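You operate a simulated robot arm through the tools that you are given. There is no shell and no other tool. Be economical: measure what you need, move in short steps, check, and stop when the job is done.

The job below is to be done with a simulated robot arm. You get a single attempt, and the scene is never put back.

Task
Open the booth service drawer, take the purple dongle and leave it on top of the yellow flash battery, then shut the drawer. Open the left bench drawer, put the purple key tag from the inside of the left bench drawer on the blue plaque, then shut the drawer. Open the green drawer, put the orange sponge on the bare stretch of the counter away in the narrow bay of the green drawer, then shut the drawer. Open the keyboard drawer, fetch the green letter tile that says "m" from the bare stretch of the counter and set it on the floor of the keyboard drawer and shut the drawer again. Put the blue glasses on the counter above the trunk away in the front of the prop tray. Take the blue letter tile that says "t" from the long white table top and put it on the ledge before the pier. Take the green carton and leave it in the green crate. The order is free. Set down upright: green carton.

Only the result counts: the job must be done as asked and must still hold three seconds after the hand-in. Knocking over, shifting, dropping, spilling or breaking anything else fails it.

Robot
A 6-joint arm with a two-finger parallel gripper on a trunk, on a base that drives. Base frame: it is fixed to the floor where the robot stands at the start and does not move with it; the origin is under the middle of the robot, x ahead of it, y to its left, z up. Units: mm, rad, N and s.
With the tool pointing down near the work surface it reaches from about 320 to 700 mm from the robot's upright axis, wherever it stands. Its first joint turns from -2.897 to 2.897 rad. Places, roughly: blue glasses (16x6x2 cm) [3200, 300, 800]; blue letter tile [-250, 1250, 750]; booth service drawer [700, 100, 700]; floor of the keyboard drawer [900, 300, 700]; front of the prop tray [200, 2000, 700]; green carton [-750, 2000, 750]; green crate (33x20x12 cm) [-3500, 1700, 800]; green drawer [2700, -200, 700]; green letter tile [3000, 0, 750]; keyboard drawer [1000, 300, 700]; ledge before the pier [4000, 800, 800]; left bench drawer [1300, -1200, 700]; narrow bay of the green drawer [2900, -100, 600]; orange sponge (7x5x4 cm) [2700, -100, 800]; purple key tag (8x4x2 cm) [1300, -1100, 600]; yellow flash battery [-1500, 0, 1000]. Payload 4.1 kg.
Tool frame: the origin (TCP) lies between the finger pads and is the grasp point; the fingertips stand 23 mm ahead of it; z points along the fingers, y is the line along which they close. The gripper opens to 94 mm. The fingers are 38 mm wide and 10 mm thick; the gripper's body (54 by 96 mm) begins 39 mm behind the TCP.
Orientation is that of the tool frame in the base frame, as a unit quaternion [w, x, y, z]. With the fingers straight down and closing along the base's y, the tool's x points along the base's -x, its y along +y and its z along -z.

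Tools
- The arm moves only by the tool apply_moves. Its argument "commands" is a list of rows, each a list of 7 numbers: the closure, from 0 (fully open) to 1 (shut), then the shift along the base's x, y, z in m, then the turn, a rotation vector about the base's x, y, z in rad. In form: [[grip, dx, dy, dz, rx, ry, rz], ...]. A call has 1 to 8 rows; each row shifts and turns the commanded pose from where the row before left it. Rows are played at 5 a second. More than 50 mm and 0.15 rad between two rows, or a gripper value outside its range, and nothing of the call is played. A pose out of reach is approached as far as the arm can. The call stops where the force on the tool passes 40 N (or 10 N more than at its start, if that is more) or the arm is blocked; 0.2 s more then pass. The fingers move at their own pace (about 45 mm/s each) and stop on an object; they squeeze with about 32 N. The grip force told is the motor's: it shows also when the fingers shut on nothing. Time passes only in rows, and 0.2 s behind the last, so rows that do not move let the fingers close. It gives the time, the measured TCP pose, the force on the tool (base axes), the opening and the grip force at its end, in the units of the frame above (readings bear some noise), with the torque about the TCP (base axes, N m) and any sound that the robot's microphone picked up, and new pictures: "views" is both (left out), scene, wrist or none.
- Cameras (640 x 400 px; columns grow to the right, rows downward): "scene" is now at [11.5, 144, 1352.3]; the picture's right is [-0.28, -0.96, 0.00], its down [-0.73, 0.22, -0.65] and it looks along [0.62, -0.18, -0.76] (base axes); focal length 256 px, centre (320, 200). "wrist" rides on the gripper at [86, 16, -75] in the tool frame; the picture's right is [-0.18, 0.98, 0.00], its down [-0.58, -0.11, -0.81] and it looks along [-0.79, -0.15, 0.59] (tool axes); focal length 243 px, centre (320, 200). There is no depth. A picture from a camera that has moved, and an enlarged one, comes with that camera's place and axes in the base frame and with its lens.
- slide_trunk(by): slides the trunk up (or, below 0, down) by that many mm; the arm and the scene camera ride with it, the base frame stays. It gives what a move gives, with no picture.
- roll_base(legs): drives the robot by 1 to 6 legs, each [ahead, turn to the left] in mm and rad, along the robot's own axes; the way and the turn of a leg run together, so that a leg with both is an arc; at most 1500 mm and 3.142 rad a leg. The arm and the cameras ride along, it lands a little off, and it stops where it bumps. It gives what a move gives, and a new picture of the scene camera.
- head_to(pan, tilt): turns the head with the scene camera to pan (to the left, within 2.705 rad either way) and tilt (down, from -0.506 to 1.204), counted from straight ahead of the robot. It gives what a move gives, and a new picture of the scene camera.
- zoom(camera, box): a new picture of the part [left, top, right, bottom] of that camera's present view, enlarged. No time passes.
- close_job(): hands the job in; it is judged then, once.

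Work in short steps. Places have to be worked out from the pictures, the camera data and where the tool is seen: move nearer, look again, correct. Check each grasp and each placing, and mend what went wrong. You have 546 turns and 360 pictures in all, those below and enlarged ones among them. Open the gripper and draw the arm clear of the work before you hand the job in, unless the task says otherwise; then end with one line.

The tools are called after ">>>" as name(argument=value, ...) on one line, values as JSON. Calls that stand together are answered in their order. apply_moves: Moves the arm, as the interface text tells. Its arguments: {"type":"object","properties":{"commands":{"type":"array","items":{"type":"array","items":{"type":"number"}}},"views":{"type":"string","enum":["both","scene","wrist","none"]}},"required":["commands"]} The other tools are called the same way: slide_trunk (by) slides the trunk up or down; roll_base (legs) drives the base; head_to (pan, tilt) turns the head that bears the scene camera; zoom (camera, box) takes an enlarged picture of a part of a camera's view; close_job () hands the job in.

At the start:

```text
t: 0.0
eef_pos: [418.0, -261.5, 941.9]
tcp_rot: [0.0, 0.0, 1.0, 0.0]
contact_force: [-0.4, 0.6, -0.2]
moment: [0.03, 0.03, 0.0]
width: 93.9
gripper_force: 0.0
trunk travel left (down, up): [-325.0, 265.0]
robot x, y, heading: [2.0, 0.0, -0.002]
head pan, tilt: [-0.286, 0.869]
```

scene: 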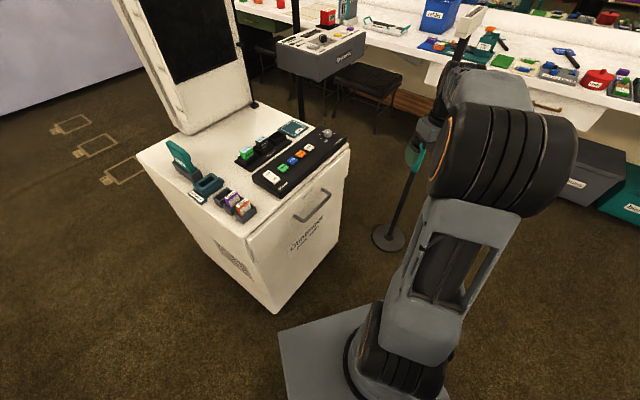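
wrist: 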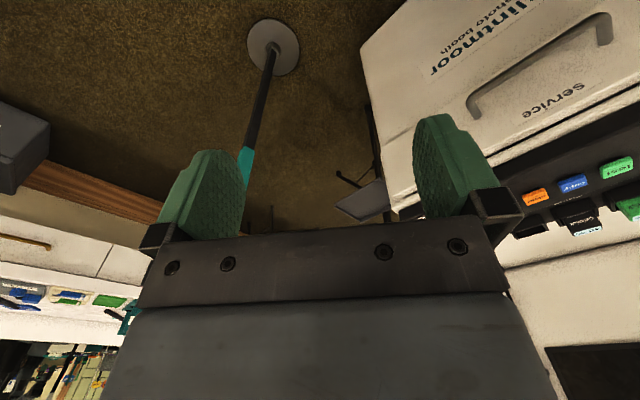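

I see the photo booth with its service drawer ahead and a long counter to the right. I first look around with the head to map the place.

>>> head_to(pan=0.2, tilt=0.5)

>>> head_to(pan=-0.5, tilt=0.35)

>>> head_to(pan=-1.3, tilt=0.4)

>>> head_to(pan=1.3, tilt=0.4)

>>> head_to(pan=2.3, tilt=0.4)

>>> head_to(pan=-2.5, tilt=0.4)

```text
t: 0.9
eef_pos: [419.4, -261.8, 941.6]
tcp_rot: [0.001, 0.0, 1.0, 0.0]
contact_force: [0.1, 0.6, -0.4]
moment: [0.02, 0.01, 0.0]
width: 93.9
gripper_force: 0.1
trunk travel left (down, up): [-325.0, 265.0]
robot x, y, heading: [-1.2, 1.0, -0.002]
head pan, tilt: [0.201, 0.499]
camera scene: at [26.5, 183.9, 1383.7], right [0.2, -0.98, 0.0], down [-0.47, -0.1, -0.88], along [0.86, 0.17, -0.48], focal length 256 px, centre (320, 200)
```

scene: 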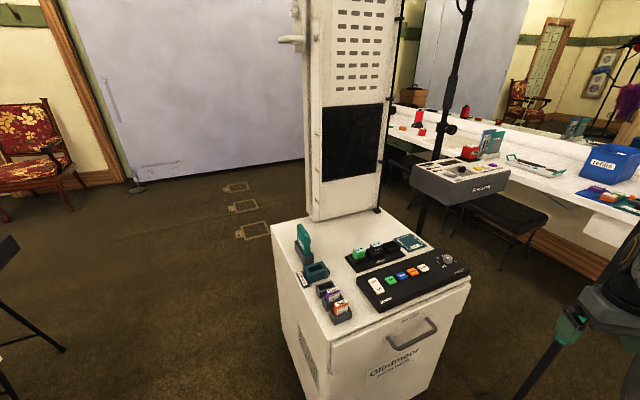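

```text
t: 2.0
eef_pos: [418.4, -261.9, 942.4]
tcp_rot: [0.001, 0.001, 1.0, 0.001]
contact_force: [0.1, -0.3, -0.6]
moment: [0.01, -0.02, 0.04]
width: 94.2
gripper_force: 0.1
trunk travel left (down, up): [-325.0, 265.0]
robot x, y, heading: [-1.9, 1.4, 0.002]
head pan, tilt: [-0.499, 0.351]
camera scene: at [19.2, 121.3, 1397.4], right [-0.48, -0.88, 0.0], down [-0.3, 0.16, -0.94], along [0.82, -0.45, -0.34], focal length 256 px, centre (320, 200)
```

scene: 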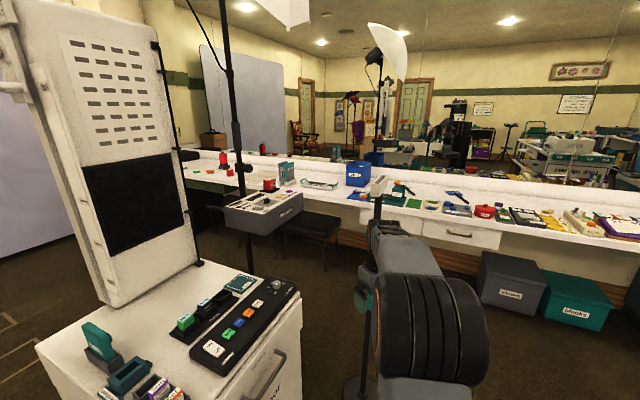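

```text
t: 3.1
eef_pos: [417.8, -261.3, 941.8]
tcp_rot: [0.0, 0.0, 1.0, 0.0]
contact_force: [-0.5, 0.1, 0.6]
moment: [0.01, 0.02, -0.04]
width: 94.0
gripper_force: 0.0
trunk travel left (down, up): [-325.0, 265.0]
robot x, y, heading: [-0.1, -2.4, 0.003]
head pan, tilt: [-1.3, 0.4]
camera scene: at [-37.8, 76.5, 1392.9], right [-0.96, -0.27, 0.0], down [-0.1, 0.37, -0.92], along [0.25, -0.89, -0.39], focal length 256 px, centre (320, 200)
```

scene: 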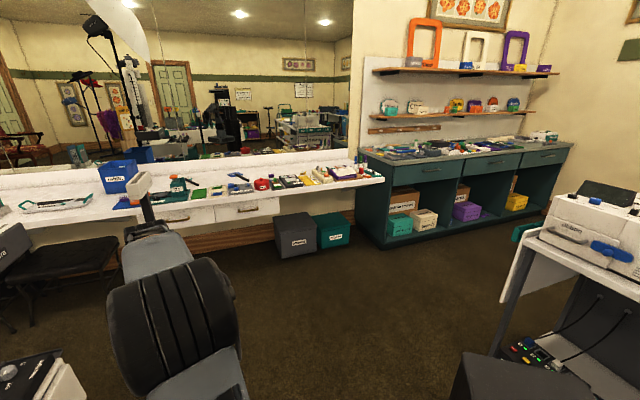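

```text
t: 5.5
eef_pos: [417.7, -261.2, 941.0]
tcp_rot: [0.0, 0.0, 1.0, 0.0]
contact_force: [-0.4, -0.9, -0.4]
moment: [-0.04, 0.0, -0.02]
width: 94.0
gripper_force: 0.0
trunk travel left (down, up): [-325.0, 265.0]
robot x, y, heading: [-3.5, -0.2, 0.001]
head pan, tilt: [1.3, 0.4]
camera scene: at [-37.8, 255.1, 1392.9], right [0.96, -0.27, 0.0], down [-0.1, -0.37, -0.92], along [0.25, 0.89, -0.39], focal length 256 px, centre (320, 200)
```

scene: 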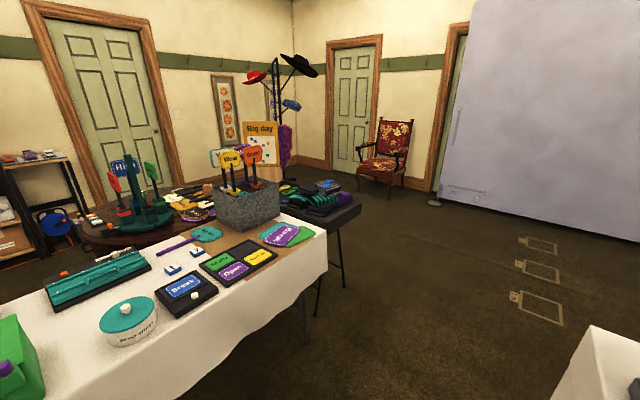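

```text
t: 6.7
eef_pos: [419.7, -262.1, 941.5]
tcp_rot: [0.0, 0.0, 1.0, 0.0]
contact_force: [0.4, 0.0, 0.1]
moment: [0.01, 0.0, -0.02]
width: 94.0
gripper_force: 0.1
trunk travel left (down, up): [-325.0, 265.0]
robot x, y, heading: [2.8, 0.4, 0.004]
head pan, tilt: [2.3, 0.4]
camera scene: at [-124.3, 234.9, 1392.9], right [0.75, 0.67, 0.0], down [0.26, -0.29, -0.92], along [-0.61, 0.69, -0.39], focal length 256 px, centre (320, 200)
```

scene: 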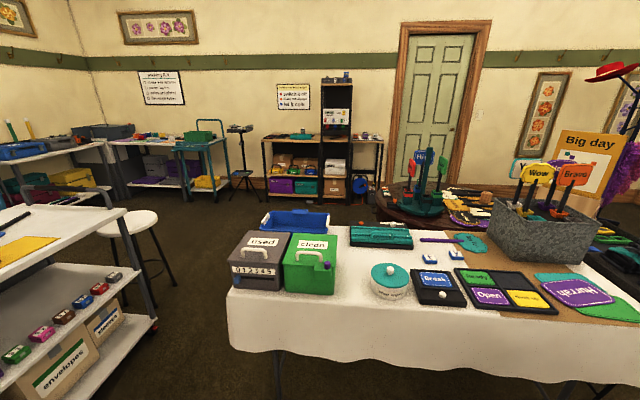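

```text
t: 10.5
eef_pos: [419.1, -261.8, 941.9]
tcp_rot: [0.0, 0.0, 1.0, 0.001]
contact_force: [0.0, 0.1, -0.2]
moment: [0.01, -0.01, 0.0]
width: 93.8
gripper_force: 0.1
trunk travel left (down, up): [-325.0, 265.0]
robot x, y, heading: [0.4, -2.1, 0.0]
head pan, tilt: [-2.499, 0.4]
camera scene: at [-136.8, 110.3, 1392.9], right [-0.6, 0.8, 0.0], down [0.31, 0.23, -0.92], along [-0.74, -0.55, -0.39], focal length 256 px, centre (320, 200)
```

scene: 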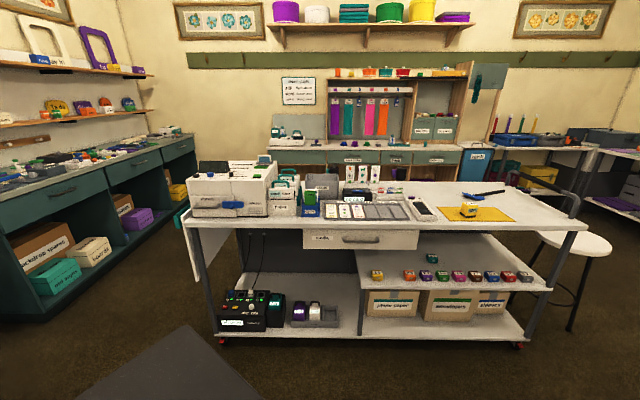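

The map is clear enough: booth ahead, counter diagonally right, cart behind, long table left. I now zoom on the booth front to judge the handle, then look at the counter more closely.

>>> head_to(pan=0.1, tilt=0.8)

>>> zoom(camera="scene", box=[240, 120, 480, 270])

```text
t: 12.8
eef_pos: [418.7, -260.9, 940.8]
tcp_rot: [0.0, -0.001, 1.0, 0.0]
contact_force: [-0.6, 0.9, 0.9]
moment: [-0.01, -0.01, 0.02]
width: 94.0
gripper_force: 0.1
trunk travel left (down, up): [-325.0, 265.0]
robot x, y, heading: [-1.7, -3.8, 0.001]
head pan, tilt: [0.099, 0.799]
camera scene: at [17.7, 173.8, 1357.8], right [0.1, -1.0, 0.0], down [-0.71, -0.07, -0.7], along [0.69, 0.07, -0.72], focal length 256 px, centre (320, 200)
```

scene: 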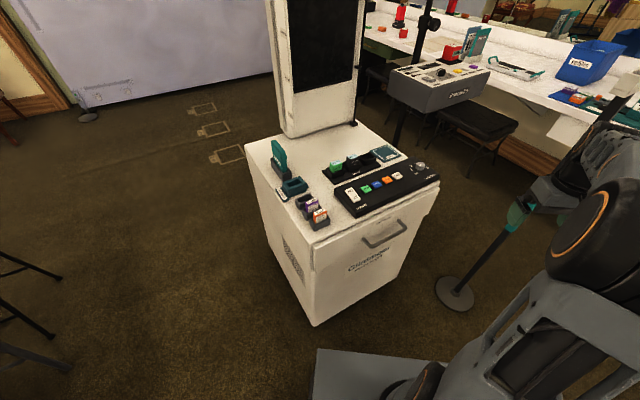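

```text
2.67 times, centred on (360, 195) of scene
camera zoom: at [17.7, 173.8, 1357.8], right [0.1, -1.0, 0.0], down [-0.71, -0.07, -0.7], along [0.69, 0.07, -0.72], focal length 684 px, centre (213, 213)
```

zoom: 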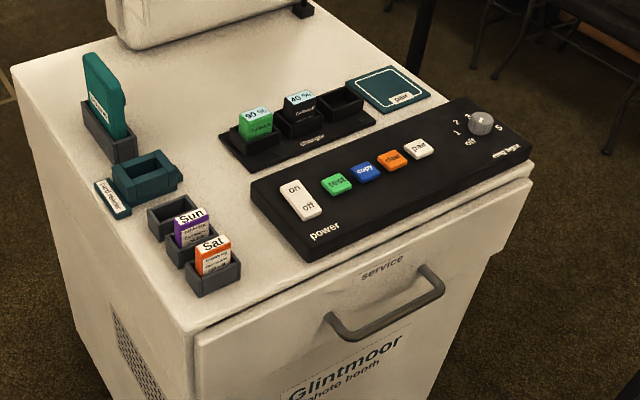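

From the two cameras I place the service handle's bar from about (495,62,665) to (571,-64,677), so the booth is turned about 0.54 rad. I drive to stand square before it, with the handle about 660 mm ahead.

>>> roll_base(legs=[[0, -1.67], [342, 0], [0, 2.21]])

```text
t: 24.2
eef_pos: [468.4, -364.7, 940.4]
tcp_rot: [0.0, -0.251, 0.968, 0.0]
contact_force: [0.0, -0.7, 1.0]
moment: [0.0, 0.03, 0.0]
width: 93.9
gripper_force: 0.1
trunk travel left (down, up): [-325.0, 265.0]
robot x, y, heading: [-22.6, -339.0, 0.509]
head pan, tilt: [0.099, 0.799]
camera scene: at [-94.1, -176.7, 1357.8], right [0.57, -0.82, 0.0], down [-0.59, -0.41, -0.7], along [0.57, 0.4, -0.72], focal length 256 px, centre (320, 200)
```

scene: 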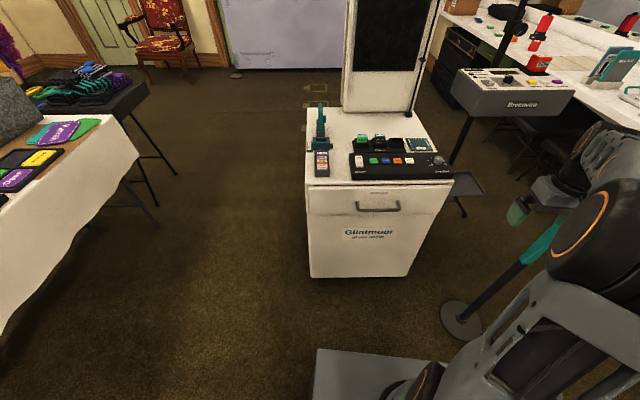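

The booth now stands nearly square; my new estimate of its inward normal is 0.645 rad and of the handle centre (538, 8, 672). I turn the tool so that its fingers can straddle the bar and move in front of it.

>>> apply_moves(commands=[[0, 0, 0.039, 0, 0, 0, -0.15], [0, 0, 0.039, 0, 0, 0, -0.15], [0, 0, 0.039, 0, 0, 0, -0.15], [0, 0, 0.039, 0, 0, 0, -0.15], [0, 0, 0.039, 0, 0, 0, -0.15], [0, 0, 0.039, 0, 0, 0, -0.15], [0, 0, 0.039, 0, 0, 0, -0.15], [0, 0, 0.039, 0, 0, 0, -0.15]], views="none")

>>> apply_moves(commands=[[0, -0.01, 0, -0.02, 0, 0, -0.118], [0, -0.01, 0, -0.02, 0, 0, -0.117], [0, 0, 0, -0.02, 0.09, -0.12, 0], [0, 0, 0, -0.02, 0.09, -0.12, 0], [0, 0, 0, -0.02, 0.09, -0.12, 0], [0, 0, 0, -0.02, 0.09, -0.12, 0], [0, 0, 0, -0.02, 0.09, -0.12, 0], [0, 0, 0, -0.02, 0.09, -0.12, 0]])

```text
t: 26.0
eef_pos: [469.4, -49.4, 937.8]
tcp_rot: [0.0, 0.34, 0.94, 0.0]
contact_force: [0.5, -0.1, 0.8]
moment: [-0.02, 0.01, 0.03]
width: 93.7
gripper_force: 0.1
trunk travel left (down, up): [-325.0, 265.0]
robot x, y, heading: [-25.6, -339.9, 0.502]
head pan, tilt: [0.099, 0.799]
```

```text
t: 27.8
eef_pos: [437.5, -42.9, 798.7]
tcp_rot: [0.129, 0.401, 0.845, 0.329]
contact_force: [0.2, 0.9, 0.4]
moment: [-0.01, 0.03, -0.03]
width: 94.0
gripper_force: 0.1
out of reach, approached as far as the arm can: row 7, 8
trunk travel left (down, up): [-325.0, 265.0]
robot x, y, heading: [-27.5, -340.5, 0.507]
head pan, tilt: [0.099, 0.799]
camera scene: at [-94.1, -176.6, 1357.8], right [0.57, -0.82, 0.0], down [-0.59, -0.41, -0.7], along [0.57, 0.4, -0.72], focal length 256 px, centre (320, 200)
camera wrist: at [356.7, -2.8, 869.8], right [0.7, 0.31, 0.64], down [-0.08, -0.86, 0.51], along [0.71, -0.41, -0.58], focal length 243 px, centre (320, 200)
```

scene: 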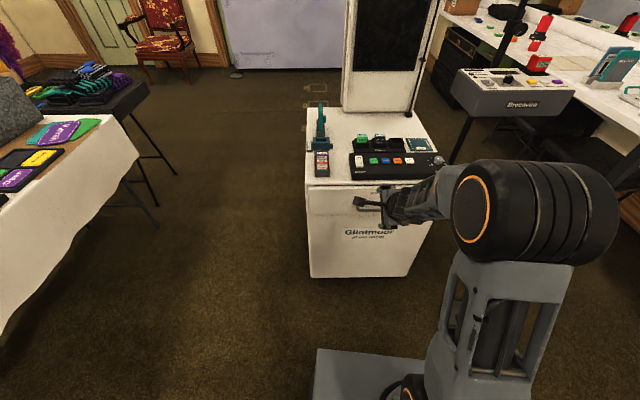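
wrist: 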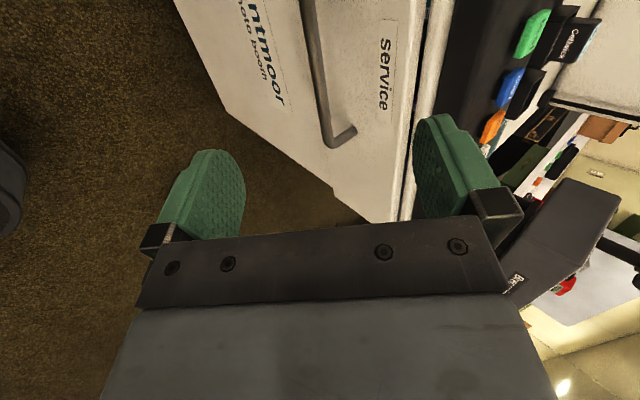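

Tilt stopped near 41°, which will do. The wrist view puts the handle bar from (575,-59) to about (494,55) at z≈674, centre (532,-1). I narrow the fingers and move to a pre-grasp point.

>>> apply_moves(commands=[[0.55, 0.02, 0, -0.02, 0, 0, 0], [0.55, 0.026, -0.003, -0.03, 0, 0, 0], [0.55, 0, 0, 0, 0, 0, 0]], views="wrist")

```text
t: 28.6
eef_pos: [487.8, -44.7, 750.6]
tcp_rot: [0.127, 0.408, 0.841, 0.331]
contact_force: [-0.2, -0.4, 0.0]
moment: [0.02, 0.0, 0.0]
width: 42.3
gripper_force: 0.1
trunk travel left (down, up): [-325.0, 265.0]
robot x, y, heading: [-27.7, -339.7, 0.503]
head pan, tilt: [0.099, 0.799]
camera wrist: at [406.1, -4.7, 822.2], right [0.71, 0.3, 0.64], down [-0.09, -0.86, 0.5], along [0.7, -0.41, -0.58], focal length 243 px, centre (320, 200)
```

wrist: 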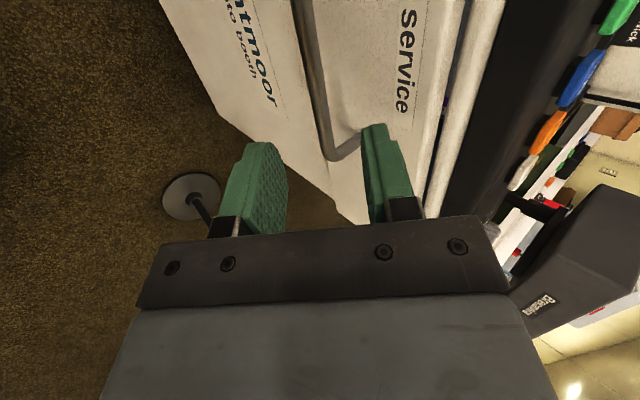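

Consistent; bar end again at (573,-58). I approach along the tool axis and stop with the bar between the fingers.

>>> apply_moves(commands=[[0.55, 0.0105, 0.0105, -0.018, 0, 0, 0], [0.55, 0.0105, 0.0105, -0.018, 0, 0, 0], [0.55, 0.0105, 0.0105, -0.018, 0, 0, 0], [0.55, 0.0105, 0.0105, -0.019, 0, 0, 0]])

```text
t: 29.6
eef_pos: [529.0, -4.3, 678.0]
tcp_rot: [0.127, 0.408, 0.841, 0.332]
contact_force: [-0.6, -0.9, 0.1]
moment: [-0.02, 0.02, -0.01]
width: 42.0
gripper_force: 0.0
trunk travel left (down, up): [-325.0, 265.0]
robot x, y, heading: [-21.8, -339.6, 0.504]
head pan, tilt: [0.099, 0.799]
camera scene: at [-94.2, -176.7, 1357.8], right [0.57, -0.82, 0.0], down [-0.59, -0.41, -0.7], along [0.57, 0.4, -0.72], focal length 256 px, centre (320, 200)
camera wrist: at [447.3, 34.9, 749.6], right [0.71, 0.3, 0.64], down [-0.09, -0.86, 0.5], along [0.7, -0.41, -0.58], focal length 243 px, centre (320, 200)
```

scene: 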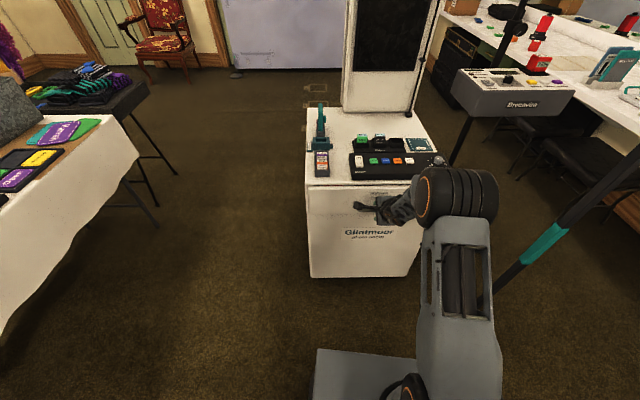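
wrist: 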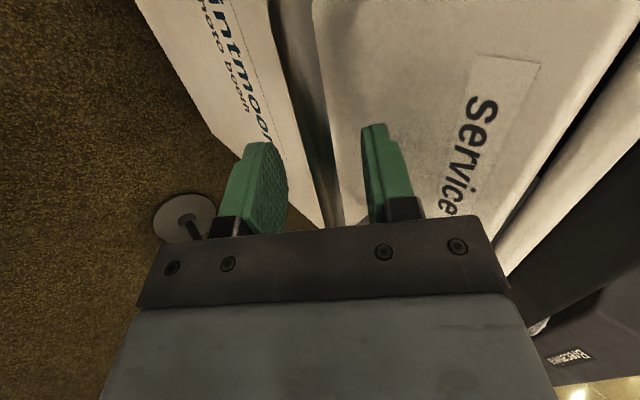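

The bar runs between the fingers. I close on it.

>>> apply_moves(commands=[[1, 0, 0, 0, 0, 0, 0], [1, 0, 0, 0, 0, 0, 0], [1, 0, 0, 0, 0, 0, 0], [1, 0, 0, 0, 0, 0, 0]], views="wrist")

```text
t: 30.6
eef_pos: [529.6, -3.3, 679.6]
tcp_rot: [0.127, 0.408, 0.841, 0.333]
contact_force: [4.0, 3.6, 9.7]
moment: [0.69, 0.36, -0.72]
width: 13.0
gripper_force: 44.5
trunk travel left (down, up): [-325.0, 265.0]
robot x, y, heading: [-21.8, -337.6, 0.506]
head pan, tilt: [0.099, 0.799]
camera wrist: at [447.6, 35.2, 751.4], right [0.71, 0.3, 0.64], down [-0.09, -0.86, 0.5], along [0.7, -0.41, -0.58], focal length 243 px, centre (320, 200)
```

wrist: 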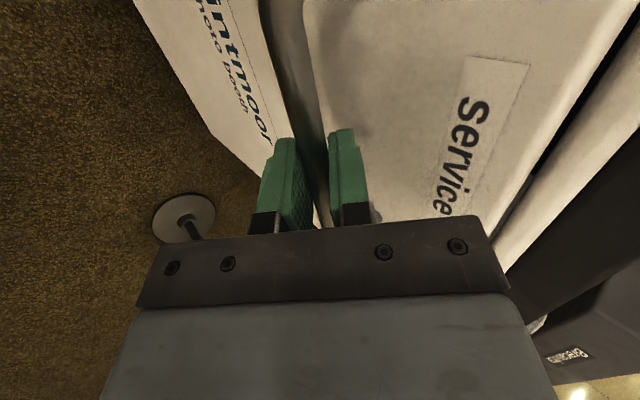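

Gripped a 13 mm bar. Pull straight out along (-0.80,-0.60).

>>> apply_moves(commands=[[1, -0.016, -0.012, 0, 0, 0, 0], [1, -0.016, -0.012, 0, 0, 0, 0], [1, -0.016, -0.012, 0, 0, 0, 0], [1, -0.016, -0.012, 0, 0, 0, 0], [1, -0.016, -0.012, 0, 0, 0, 0], [1, -0.016, -0.012, 0, 0, 0, 0]], views="none")

```text
t: 32.0
eef_pos: [429.8, -76.2, 680.9]
tcp_rot: [0.128, 0.408, 0.841, 0.331]
contact_force: [1.8, -7.1, 17.3]
moment: [0.49, 0.31, -0.32]
width: 12.8
gripper_force: 45.0
trunk travel left (down, up): [-325.0, 265.0]
robot x, y, heading: [-24.9, -337.9, 0.504]
head pan, tilt: [0.099, 0.799]
```

It slides. Continue pulling.

>>> apply_moves(commands=[[1, -0.016, -0.012, 0, 0, 0, 0], [1, -0.016, -0.012, 0, 0, 0, 0], [1, -0.016, -0.012, 0, 0, 0, 0], [1, -0.016, -0.012, 0, 0, 0, 0], [1, -0.016, -0.012, 0, 0, 0, 0]])

```text
t: 32.9
eef_pos: [374.3, -115.5, 680.8]
tcp_rot: [0.127, 0.404, 0.842, 0.334]
contact_force: [-10.0, 12.2, 10.3]
moment: [1.15, 0.79, -1.32]
width: 12.8
gripper_force: 45.0
trunk travel left (down, up): [-325.0, 265.0]
robot x, y, heading: [-29.3, -341.6, 0.508]
head pan, tilt: [0.099, 0.799]
stopped in row 4: the force on the tool passed its limit (the readings are from after the stop); the commanded pose is now the measured one
camera scene: at [-96.2, -176.4, 1357.5], right [0.57, -0.82, 0.0], down [-0.59, -0.41, -0.7], along [0.57, 0.4, -0.72], focal length 256 px, centre (320, 200)
camera wrist: at [292.1, -77.8, 751.2], right [0.7, 0.3, 0.64], down [-0.08, -0.87, 0.49], along [0.71, -0.4, -0.58], focal length 243 px, centre (320, 200)
```

scene: 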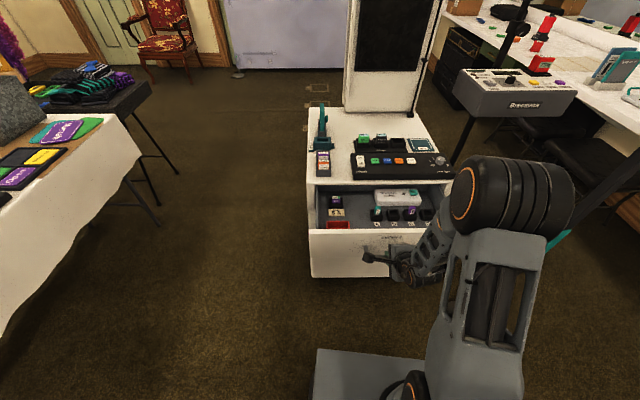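
wrist: 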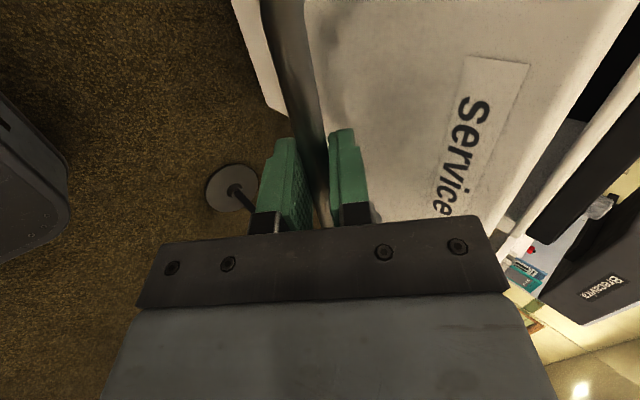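

The drawer is at its stop, about 191 mm out. I zoom in on its contents.

>>> zoom(camera="scene", box=[300, 175, 460, 275])

```text
4.00 times, centred on (380, 225) of scene
camera zoom: at [-96.2, -176.4, 1357.5], right [0.57, -0.82, 0.0], down [-0.59, -0.41, -0.7], along [0.57, 0.4, -0.72], focal length 1025 px, centre (80, 100)
```

zoom: 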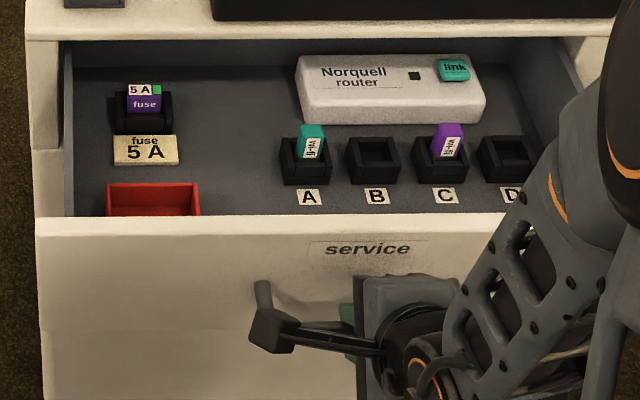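

The purple dongle sits in socket C (the other purple thing is a fuse). I release the handle and back off.

>>> apply_moves(commands=[[0.5, 0, 0, 0, 0, 0, 0], [0.5, 0, 0, 0, 0, 0, 0], [0.5, 0, 0, 0, 0, 0, 0], [0.5, -0.01, -0.009, 0.016, 0, 0, 0], [0.5, -0.015, -0.014, 0.024, 0, 0, 0], [0.5, -0.015, -0.014, 0.03, 0, 0, 0]], views="none")

>>> apply_moves(commands=[[0, 0.01, 0, 0.04, -0.09, 0.12, 0], [0, 0.02, 0, 0.04, -0.09, 0.12, 0], [0, 0.03, 0, 0.03, -0.09, 0.12, 0], [0, 0.03, 0, 0.02, -0.09, 0.12, 0], [0, 0.03, 0, 0, -0.072, 0.096, 0], [0, 0.03, 0, 0, 0, 0, 0]], views="none")

```text
t: 34.3
eef_pos: [355.8, -148.6, 749.5]
tcp_rot: [0.125, 0.405, 0.843, 0.332]
contact_force: [-0.5, 0.5, -0.2]
moment: [0.0, 0.01, 0.0]
width: 47.1
gripper_force: 0.1
out of reach, approached as far as the arm can: row 6
trunk travel left (down, up): [-325.0, 265.0]
robot x, y, heading: [-24.2, -339.9, 0.508]
head pan, tilt: [0.099, 0.799]
```

```text
t: 35.7
eef_pos: [508.7, -146.0, 879.6]
tcp_rot: [-0.034, 0.446, 0.894, 0.018]
contact_force: [0.5, -0.1, 0.0]
moment: [-0.01, -0.02, -0.01]
width: 94.1
gripper_force: 0.0
trunk travel left (down, up): [-325.0, 265.0]
robot x, y, heading: [-22.8, -338.7, 0.515]
head pan, tilt: [0.099, 0.799]
```

I level the tool and turn it to close sideways, above the dongle, for a wrist look.

>>> apply_moves(commands=[[0, 0.01, 0.005, -0.005, -0.0625, -0.045, 0], [0, 0.01, 0.005, -0.005, 0, 0, 0.15], [0, 0.01, 0.005, -0.005, 0, 0, 0.15], [0, 0.01, 0.005, -0.005, 0, 0, 0.15], [0, 0.01, 0.005, -0.005, 0, 0, 0.15], [0, 0.01, 0.005, -0.005, 0, 0, 0.15], [0, 0.01, 0.005, -0.005, 0, 0, 0.15], [0, 0.01, 0.005, -0.005, 0, 0, 0.15]], views="none")

>>> apply_moves(commands=[[0.4, 0, 0, -0.005, 0, 0, 0.15], [0.4, 0, 0, -0.005, 0, 0, 0.15], [0.4, 0, 0, -0.005, 0, 0, 0.15], [0.4, 0, 0, -0.005, 0, 0, 0.07]])

```text
t: 37.5
eef_pos: [587.6, -108.2, 838.9]
tcp_rot: [-0.001, -0.065, 0.998, 0.001]
contact_force: [-0.6, 0.3, 0.1]
moment: [0.01, -0.01, 0.0]
width: 93.9
gripper_force: 0.0
trunk travel left (down, up): [-325.0, 265.0]
robot x, y, heading: [-21.8, -339.9, 0.507]
head pan, tilt: [0.099, 0.799]
```

```text
t: 38.5
eef_pos: [586.9, -106.3, 818.6]
tcp_rot: [-0.002, -0.318, 0.948, 0.001]
contact_force: [-0.1, -0.5, 0.0]
moment: [0.02, -0.01, -0.03]
width: 56.2
gripper_force: 0.2
trunk travel left (down, up): [-325.0, 265.0]
robot x, y, heading: [-21.2, -339.5, 0.506]
head pan, tilt: [0.099, 0.799]
camera scene: at [-94.8, -176.9, 1357.8], right [0.57, -0.82, 0.0], down [-0.59, -0.41, -0.7], along [0.57, 0.4, -0.72], focal length 256 px, centre (320, 200)
camera wrist: at [508.2, -146.5, 892.6], right [-0.45, 0.9, 0.0], down [0.53, 0.26, 0.81], along [0.72, 0.36, -0.59], focal length 243 px, centre (320, 200)
```

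scene: 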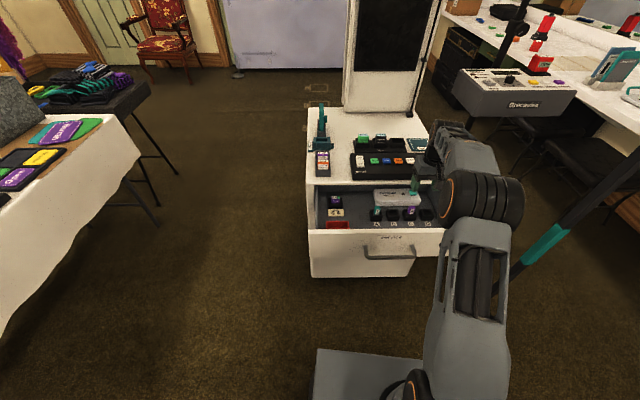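
wrist: 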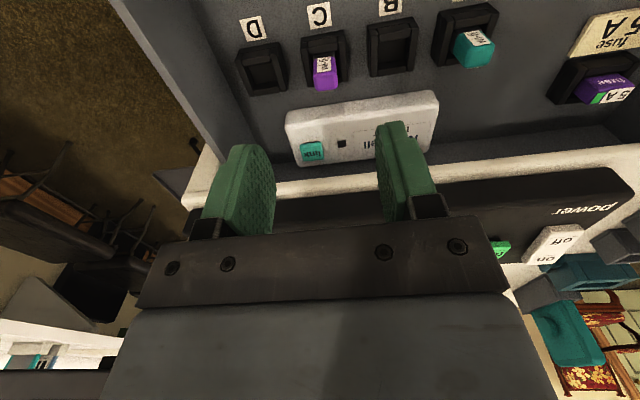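

Triangulating scene and wrist, the dongle's top is near (610,-91,655). I move above it, lower, and look again.

>>> apply_moves(commands=[[0.52, 0.012, 0.007, -0.035, 0, 0, 0], [0.52, 0.011, 0.008, -0.035, 0, 0, 0]], views="wrist")

>>> zoom(camera="wrist", box=[220, 0, 420, 200])

```text
t: 39.1
eef_pos: [611.0, -89.4, 748.6]
tcp_rot: [0.0, -0.317, 0.948, 0.001]
contact_force: [-0.6, 0.8, 0.0]
moment: [0.03, -0.02, 0.01]
width: 45.0
gripper_force: 0.1
trunk travel left (down, up): [-325.0, 265.0]
robot x, y, heading: [-22.2, -333.5, 0.508]
head pan, tilt: [0.099, 0.799]
camera wrist: at [532.9, -129.9, 822.0], right [-0.44, 0.9, 0.0], down [0.53, 0.26, 0.81], along [0.72, 0.36, -0.59], focal length 243 px, centre (320, 200)
```

wrist: 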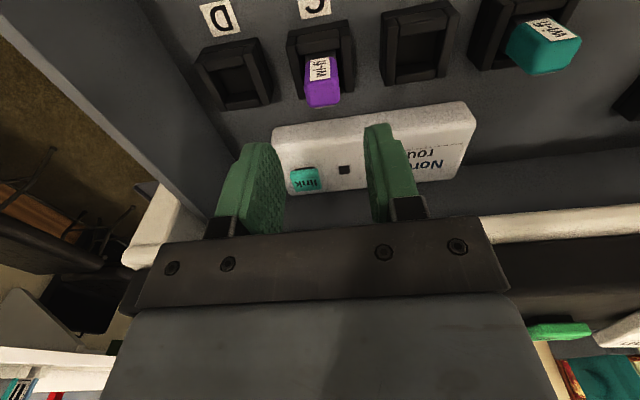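

```text
2.00 times, centred on (320, 100) of wrist
camera zoom: at [532.9, -129.9, 822.0], right [-0.44, 0.9, 0.0], down [0.53, 0.26, 0.81], along [0.72, 0.36, -0.59], focal length 485 px, centre (320, 400)
```

zoom: 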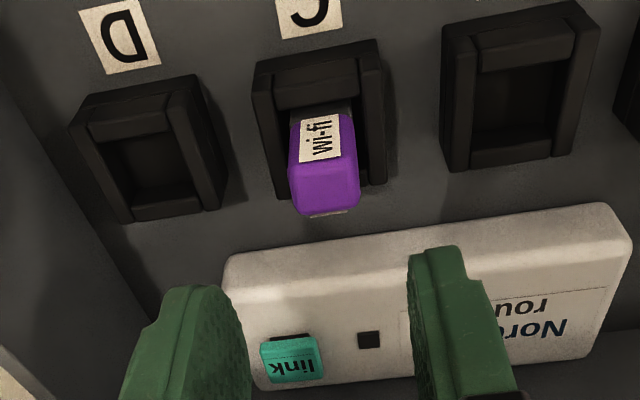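

The dongle's top is about (614,-88,665) and the tool is square to the drawer. I go down so that the tips pass about 17 mm below its top.

>>> apply_moves(commands=[[0.52, 0.003, 0.001, -0.03, 0, 0, 0], [0.52, 0, 0, -0.03, 0, 0, 0], [0.52, 0, 0, -0.018, 0, 0, 0]], views="wrist")

```text
t: 39.7
eef_pos: [619.1, -90.1, 712.9]
tcp_rot: [0.016, -0.316, 0.949, 0.004]
contact_force: [-14.3, -5.3, 19.6]
moment: [0.93, -1.04, -0.3]
width: 45.0
gripper_force: 0.0
trunk travel left (down, up): [-325.0, 265.0]
robot x, y, heading: [-26.1, -340.4, 0.512]
head pan, tilt: [0.099, 0.799]
stopped in row 2: the force on the tool passed its limit (the readings are from after the stop); the commanded pose is now the measured one
camera wrist: at [538.3, -131.2, 784.1], right [-0.44, 0.9, 0.0], down [0.51, 0.25, 0.82], along [0.74, 0.37, -0.57], focal length 243 px, centre (320, 200)
```

wrist: 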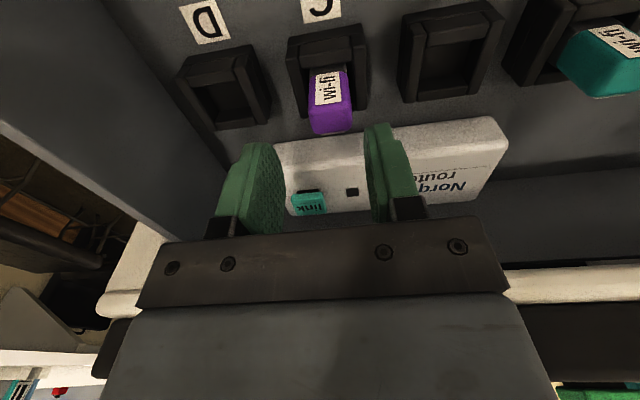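

Something of the gripper's body touched, most likely the booth's top edge. I go up and lean the tool toward the robot before going in.

>>> apply_moves(commands=[[0.52, -0.015, -0.01, 0.03, 0, 0, 0], [0.52, -0.008, -0.006, 0.02, 0.09, -0.12, 0], [0.52, -0.008, -0.006, 0, 0.09, -0.12, 0], [0.52, -0.008, -0.006, 0, 0.09, -0.12, 0]])

```text
t: 40.7
eef_pos: [584.1, -118.2, 757.4]
tcp_rot: [0.225, -0.308, 0.922, 0.072]
contact_force: [0.2, 0.0, 0.4]
moment: [-0.03, 0.04, 0.01]
width: 45.0
gripper_force: 0.2
trunk travel left (down, up): [-325.0, 265.0]
robot x, y, heading: [-27.0, -334.8, 0.511]
head pan, tilt: [0.099, 0.799]
camera scene: at [-94.7, -176.8, 1357.7], right [0.57, -0.82, 0.0], down [-0.59, -0.41, -0.7], along [0.57, 0.4, -0.72], focal length 256 px, centre (320, 200)
camera wrist: at [484.9, -172.6, 783.7], right [-0.46, 0.89, 0.08], down [0.18, 0.0, 0.98], along [0.87, 0.47, -0.16], focal length 243 px, centre (320, 200)
```

scene: 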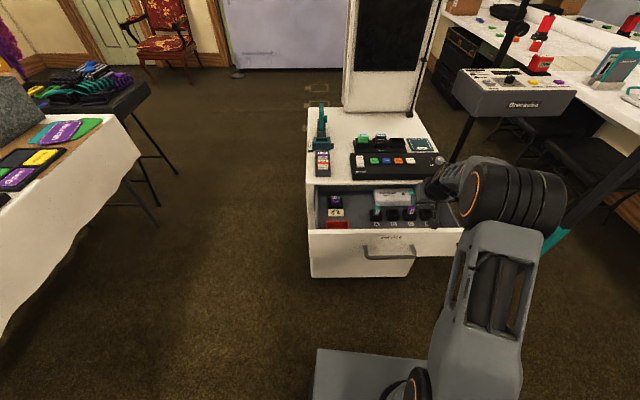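
wrist: 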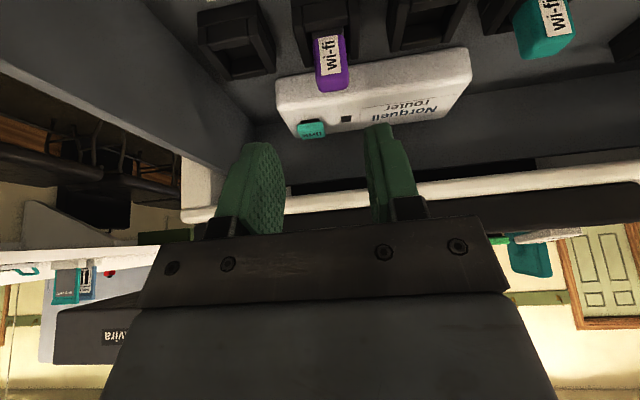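

Dongle top again resolves to (614,-87,666). I come in along the tilted tool axis.

>>> apply_moves(commands=[[0.52, 0.006, 0.014, -0.033, 0, 0, 0], [0.52, 0.011, 0.008, -0.026, 0, 0, 0], [0.52, 0.011, 0.008, -0.027, 0, 0, 0]], views="wrist")

```text
t: 41.2
eef_pos: [589.4, -104.4, 732.4]
tcp_rot: [0.228, -0.309, 0.92, 0.074]
contact_force: [-0.2, 1.3, 6.9]
moment: [-0.42, 0.67, -0.24]
width: 45.2
gripper_force: 0.0
trunk travel left (down, up): [-325.0, 265.0]
robot x, y, heading: [-25.3, -337.3, 0.515]
head pan, tilt: [0.099, 0.799]
stopped in row 2: the force on the tool passed its limit (the readings are from after the stop); the commanded pose is now the measured one
camera wrist: at [489.8, -159.4, 757.5], right [-0.46, 0.88, 0.08], down [0.18, 0.0, 0.98], along [0.87, 0.47, -0.16], focal length 243 px, centre (320, 200)
```

wrist: 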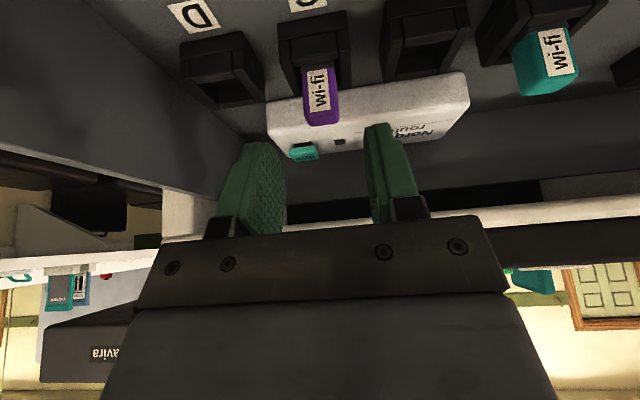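

Contact again, higher than expected. I zoom in on the scene to see what touches.

>>> zoom(camera="scene", box=[360, 130, 600, 280])

```text
2.67 times, centred on (480, 205) of scene
camera zoom: at [-95.4, -176.9, 1357.9], right [0.57, -0.82, 0.0], down [-0.59, -0.41, -0.7], along [0.57, 0.4, -0.72], focal length 684 px, centre (-107, 187)
```

zoom: 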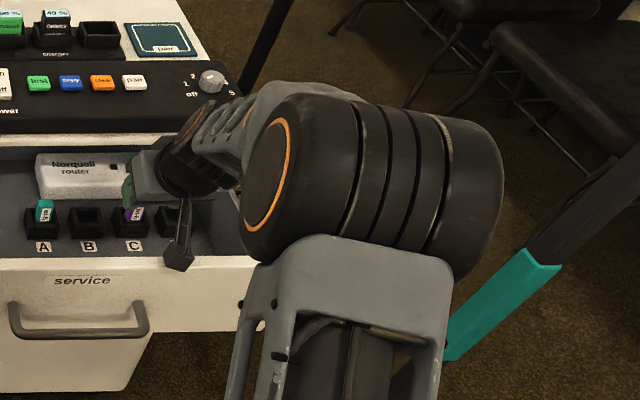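

The forearm comes in low from the right and probably touches the booth's edge. I go up, raise the trunk so the arm comes from above, and roll a bit nearer.

>>> apply_moves(commands=[[0.52, -0.01, -0.008, 0.04, 0, 0, 0], [0.52, -0.01, -0.008, 0.04, 0, 0, 0]], views="none")

>>> slide_trunk(by=180)

>>> roll_base(legs=[[70, 0]])

```text
t: 41.8
eef_pos: [568.6, -121.7, 812.4]
tcp_rot: [0.227, -0.308, 0.921, 0.073]
contact_force: [0.0, -0.6, -1.1]
moment: [0.05, 0.01, -0.02]
width: 45.0
gripper_force: 0.0
trunk travel left (down, up): [-325.0, 265.0]
robot x, y, heading: [-27.5, -339.3, 0.515]
head pan, tilt: [0.099, 0.799]
```

```text
t: 43.8
eef_pos: [569.9, -122.0, 990.8]
tcp_rot: [0.226, -0.308, 0.921, 0.073]
contact_force: [-0.5, -0.2, -0.1]
moment: [0.01, -0.01, -0.03]
width: 45.1
gripper_force: 0.2
trunk travel left (down, up): [-505.0, 85.0]
robot x, y, heading: [-23.8, -339.4, 0.512]
head pan, tilt: [0.099, 0.799]
```

```text
t: 44.8
eef_pos: [629.9, -87.1, 991.8]
tcp_rot: [0.226, -0.309, 0.921, 0.073]
contact_force: [-0.4, 0.7, 0.9]
moment: [0.02, 0.0, -0.01]
width: 45.1
gripper_force: 0.1
trunk travel left (down, up): [-505.0, 85.0]
robot x, y, heading: [34.1, -305.8, 0.511]
head pan, tilt: [0.099, 0.799]
camera scene: at [-33.6, -142.7, 1537.7], right [0.57, -0.82, 0.0], down [-0.59, -0.41, -0.7], along [0.57, 0.4, -0.72], focal length 256 px, centre (320, 200)
```

scene: 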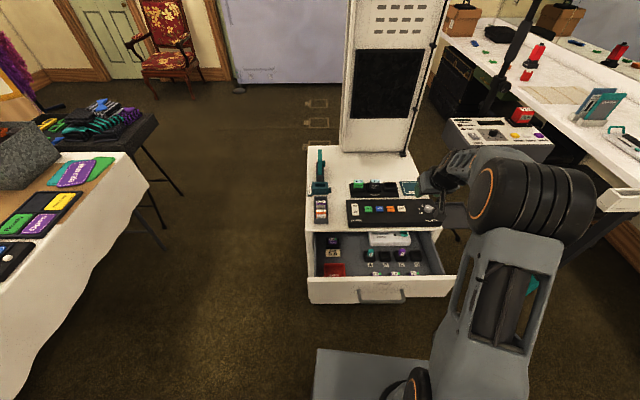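

Now there is room above. I descend to a point 150 mm back along the tilted approach line and check forces.

>>> apply_moves(commands=[[0.52, -0.015, -0.009, -0.037, 0, 0, 0], [0.52, -0.015, -0.009, -0.037, 0, 0, 0], [0.52, -0.014, -0.008, -0.037, 0, 0, 0], [0.52, -0.014, -0.008, -0.037, 0, 0, 0], [0.52, -0.014, -0.008, -0.038, 0, 0, 0]])

```text
t: 46.0
eef_pos: [559.6, -128.9, 804.3]
tcp_rot: [0.226, -0.309, 0.921, 0.074]
contact_force: [-0.9, 0.5, 0.7]
moment: [0.01, 0.01, 0.01]
width: 45.0
gripper_force: 0.0
trunk travel left (down, up): [-505.0, 85.0]
robot x, y, heading: [37.5, -305.4, 0.51]
head pan, tilt: [0.099, 0.799]
camera scene: at [-34.1, -143.0, 1537.8], right [0.57, -0.82, 0.0], down [-0.59, -0.41, -0.7], along [0.57, 0.4, -0.72], focal length 256 px, centre (320, 200)
camera wrist: at [460.8, -183.6, 829.3], right [-0.46, 0.88, 0.08], down [0.18, 0.0, 0.98], along [0.87, 0.47, -0.16], focal length 243 px, centre (320, 200)
```

scene: 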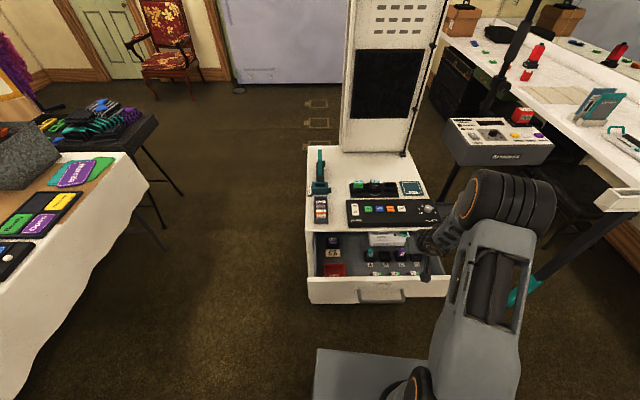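
wrist: 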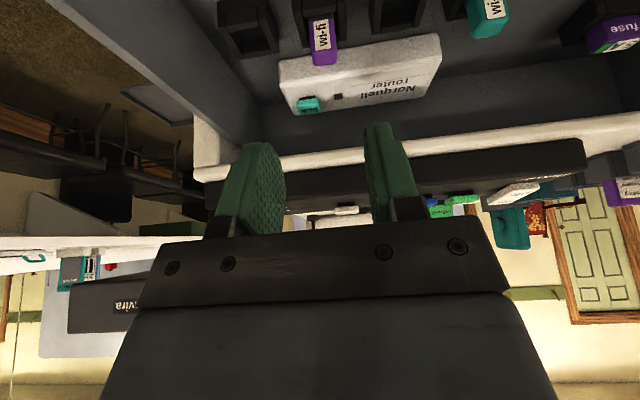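

Clear so far. I continue along the approach line in small rows.

>>> apply_moves(commands=[[0.52, 0.0105, 0.008, -0.0265, 0, 0, 0], [0.52, 0.0105, 0.008, -0.0265, 0, 0, 0], [0.52, 0.0105, 0.008, -0.0265, 0, 0, 0]])

```text
t: 46.8
eef_pos: [590.2, -106.4, 732.6]
tcp_rot: [0.228, -0.308, 0.921, 0.072]
contact_force: [-2.7, 2.7, 10.9]
moment: [-0.69, 0.95, -0.42]
width: 45.0
gripper_force: 0.0
trunk travel left (down, up): [-505.0, 85.0]
robot x, y, heading: [34.0, -306.8, 0.507]
head pan, tilt: [0.099, 0.799]
stopped in row 3: the force on the tool passed its limit (the readings are from after the stop); the commanded pose is now the measured one
camera scene: at [-35.2, -142.9, 1537.9], right [0.57, -0.82, 0.0], down [-0.59, -0.41, -0.7], along [0.57, 0.4, -0.72], focal length 256 px, centre (320, 200)
camera wrist: at [491.3, -161.0, 757.4], right [-0.46, 0.89, 0.08], down [0.17, 0.0, 0.98], along [0.87, 0.47, -0.15], focal length 243 px, centre (320, 200)
```

scene: 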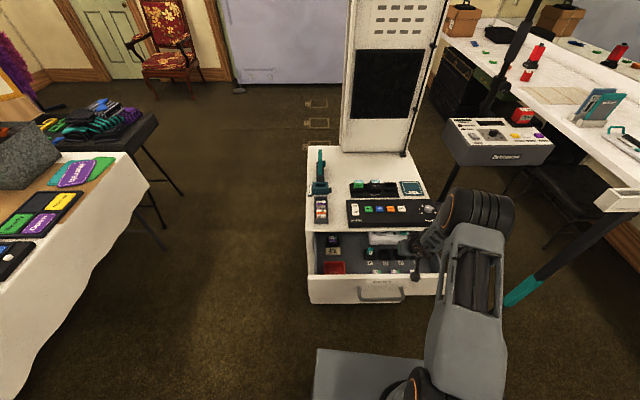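
wrist: 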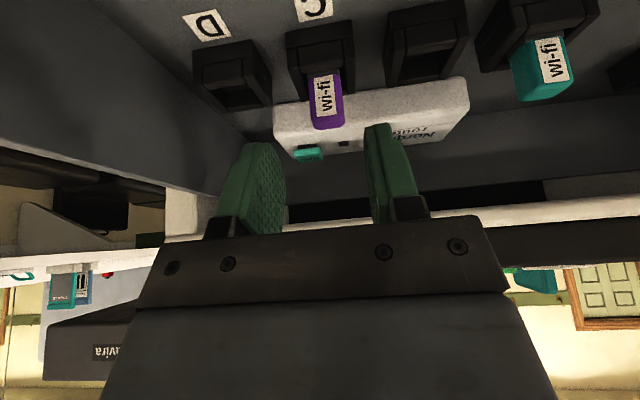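

The same spot stopped it, and the moment points to the camera mount meeting the drawer's front edge. I back off, reduce the tilt to about 0.2 rad, and come straight down instead.

>>> apply_moves(commands=[[0.52, -0.005, -0.004, 0.04, 0, 0, 0], [0.52, 0.01, 0.007, 0.03, -0.078, 0.104, 0], [0.52, 0.01, 0.007, 0.02, -0.078, 0.104, 0], [0.52, 0.008, 0.005, 0, 0, 0, 0]], views="wrist")

```text
t: 47.8
eef_pos: [600.9, -90.1, 801.7]
tcp_rot: [0.16, -0.318, 0.931, 0.075]
contact_force: [-0.6, -0.1, 0.1]
moment: [-0.01, -0.04, 0.01]
width: 45.1
gripper_force: 0.0
out of reach, approached as far as the arm can: row 2, 3
trunk travel left (down, up): [-505.0, 85.0]
robot x, y, heading: [34.2, -303.7, 0.51]
head pan, tilt: [0.099, 0.799]
camera wrist: at [509.2, -145.2, 840.5], right [-0.47, 0.88, 0.1], down [0.3, 0.05, 0.95], along [0.83, 0.48, -0.29], focal length 243 px, centre (320, 200)
```

wrist: 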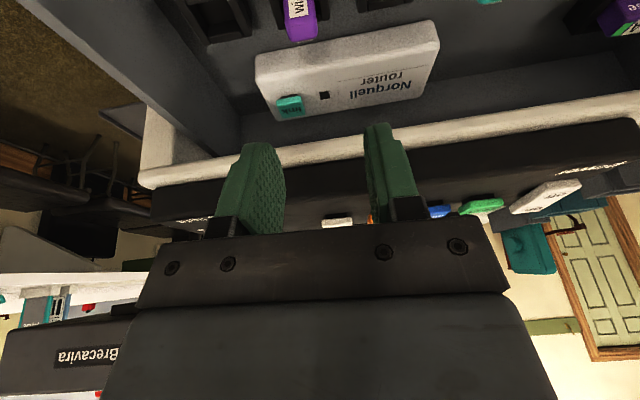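

The arm can't level here with the trunk so high. I raise the hand a bit and lower the trunk 120 mm, then finish levelling.

>>> apply_moves(commands=[[0.52, 0.006, 0.001, 0.04, 0, 0, 0], [0.52, 0.005, 0.001, 0.04, 0, 0, 0]], views="none")

>>> slide_trunk(by=-130)

>>> apply_moves(commands=[[0.52, 0, 0, 0, 0, 0, 0]], views="wrist")

```text
t: 48.4
eef_pos: [614.2, -88.6, 880.7]
tcp_rot: [0.159, -0.318, 0.932, 0.075]
contact_force: [0.0, 0.5, -0.2]
moment: [0.04, 0.0, 0.0]
width: 44.9
gripper_force: 0.0
trunk travel left (down, up): [-505.0, 85.0]
robot x, y, heading: [37.0, -309.2, 0.514]
head pan, tilt: [0.099, 0.799]
```

```text
t: 50.0
eef_pos: [615.5, -89.5, 750.6]
tcp_rot: [0.159, -0.318, 0.932, 0.075]
contact_force: [-0.4, 0.9, 0.5]
moment: [-0.05, -0.01, -0.04]
width: 45.5
gripper_force: 0.1
trunk travel left (down, up): [-375.0, 215.0]
robot x, y, heading: [33.9, -303.0, 0.516]
head pan, tilt: [0.099, 0.799]
```

```text
t: 50.4
eef_pos: [614.8, -90.1, 749.6]
tcp_rot: [0.16, -0.318, 0.932, 0.075]
contact_force: [0.8, -0.3, 0.2]
moment: [-0.04, 0.01, -0.03]
width: 45.5
gripper_force: 0.0
trunk travel left (down, up): [-375.0, 215.0]
robot x, y, heading: [37.1, -304.5, 0.512]
head pan, tilt: [0.099, 0.799]
camera wrist: at [521.5, -144.3, 790.9], right [-0.47, 0.88, 0.1], down [0.3, 0.05, 0.95], along [0.83, 0.48, -0.29], focal length 243 px, centre (320, 200)
```

wrist: 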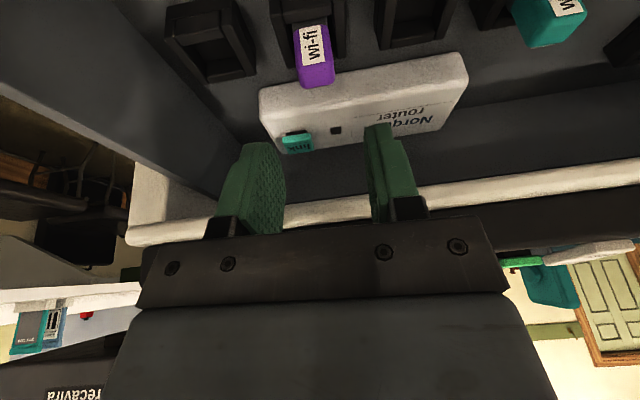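

The estimates of the dongle's height scatter, so I take an enlarged wrist view for a sharper fix.

>>> zoom(camera="wrist", box=[220, 0, 420, 125])

```text
3.20 times, centred on (320, 62) of wrist
camera zoom: at [521.5, -144.3, 790.9], right [-0.47, 0.88, 0.1], down [0.3, 0.05, 0.95], along [0.83, 0.48, -0.29], focal length 776 px, centre (320, 640)
```

zoom: 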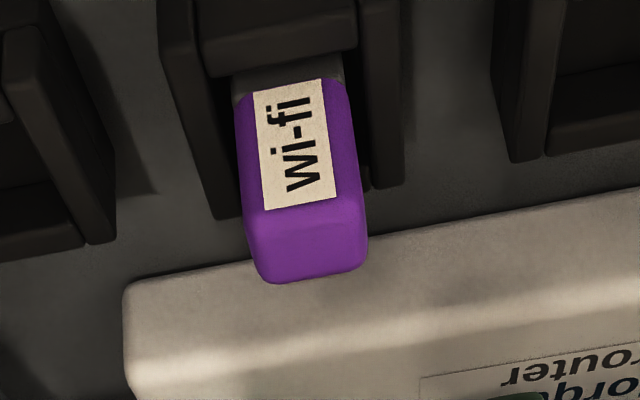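

I descend 30 mm straight down and use the change of view to fix the dongle's height.

>>> apply_moves(commands=[[0.52, -0.006, -0.005, -0.015, 0, 0, 0], [0.52, -0.006, -0.005, -0.015, 0, 0, 0]], views="none")

>>> zoom(camera="wrist", box=[220, 0, 420, 125])

```text
t: 51.0
eef_pos: [603.7, -98.3, 721.2]
tcp_rot: [0.16, -0.318, 0.932, 0.075]
contact_force: [0.7, -0.4, 0.2]
moment: [0.01, -0.05, 0.02]
width: 45.0
gripper_force: 0.0
trunk travel left (down, up): [-375.0, 215.0]
robot x, y, heading: [34.3, -304.9, 0.512]
head pan, tilt: [0.099, 0.799]
```

```text
3.20 times, centred on (320, 62) of wrist
camera zoom: at [509.0, -152.6, 760.6], right [-0.47, 0.88, 0.1], down [0.3, 0.05, 0.95], along [0.83, 0.48, -0.29], focal length 776 px, centre (320, 640)
```

zoom: 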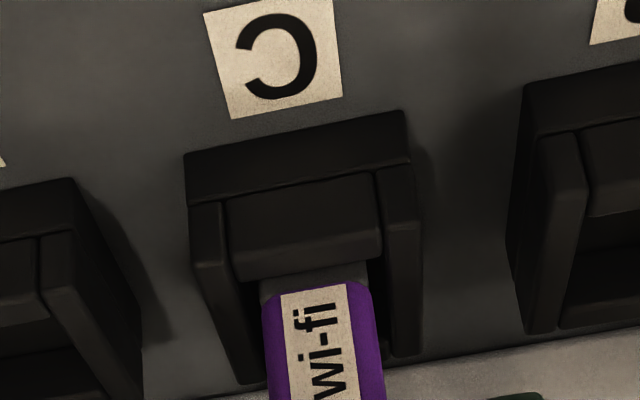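

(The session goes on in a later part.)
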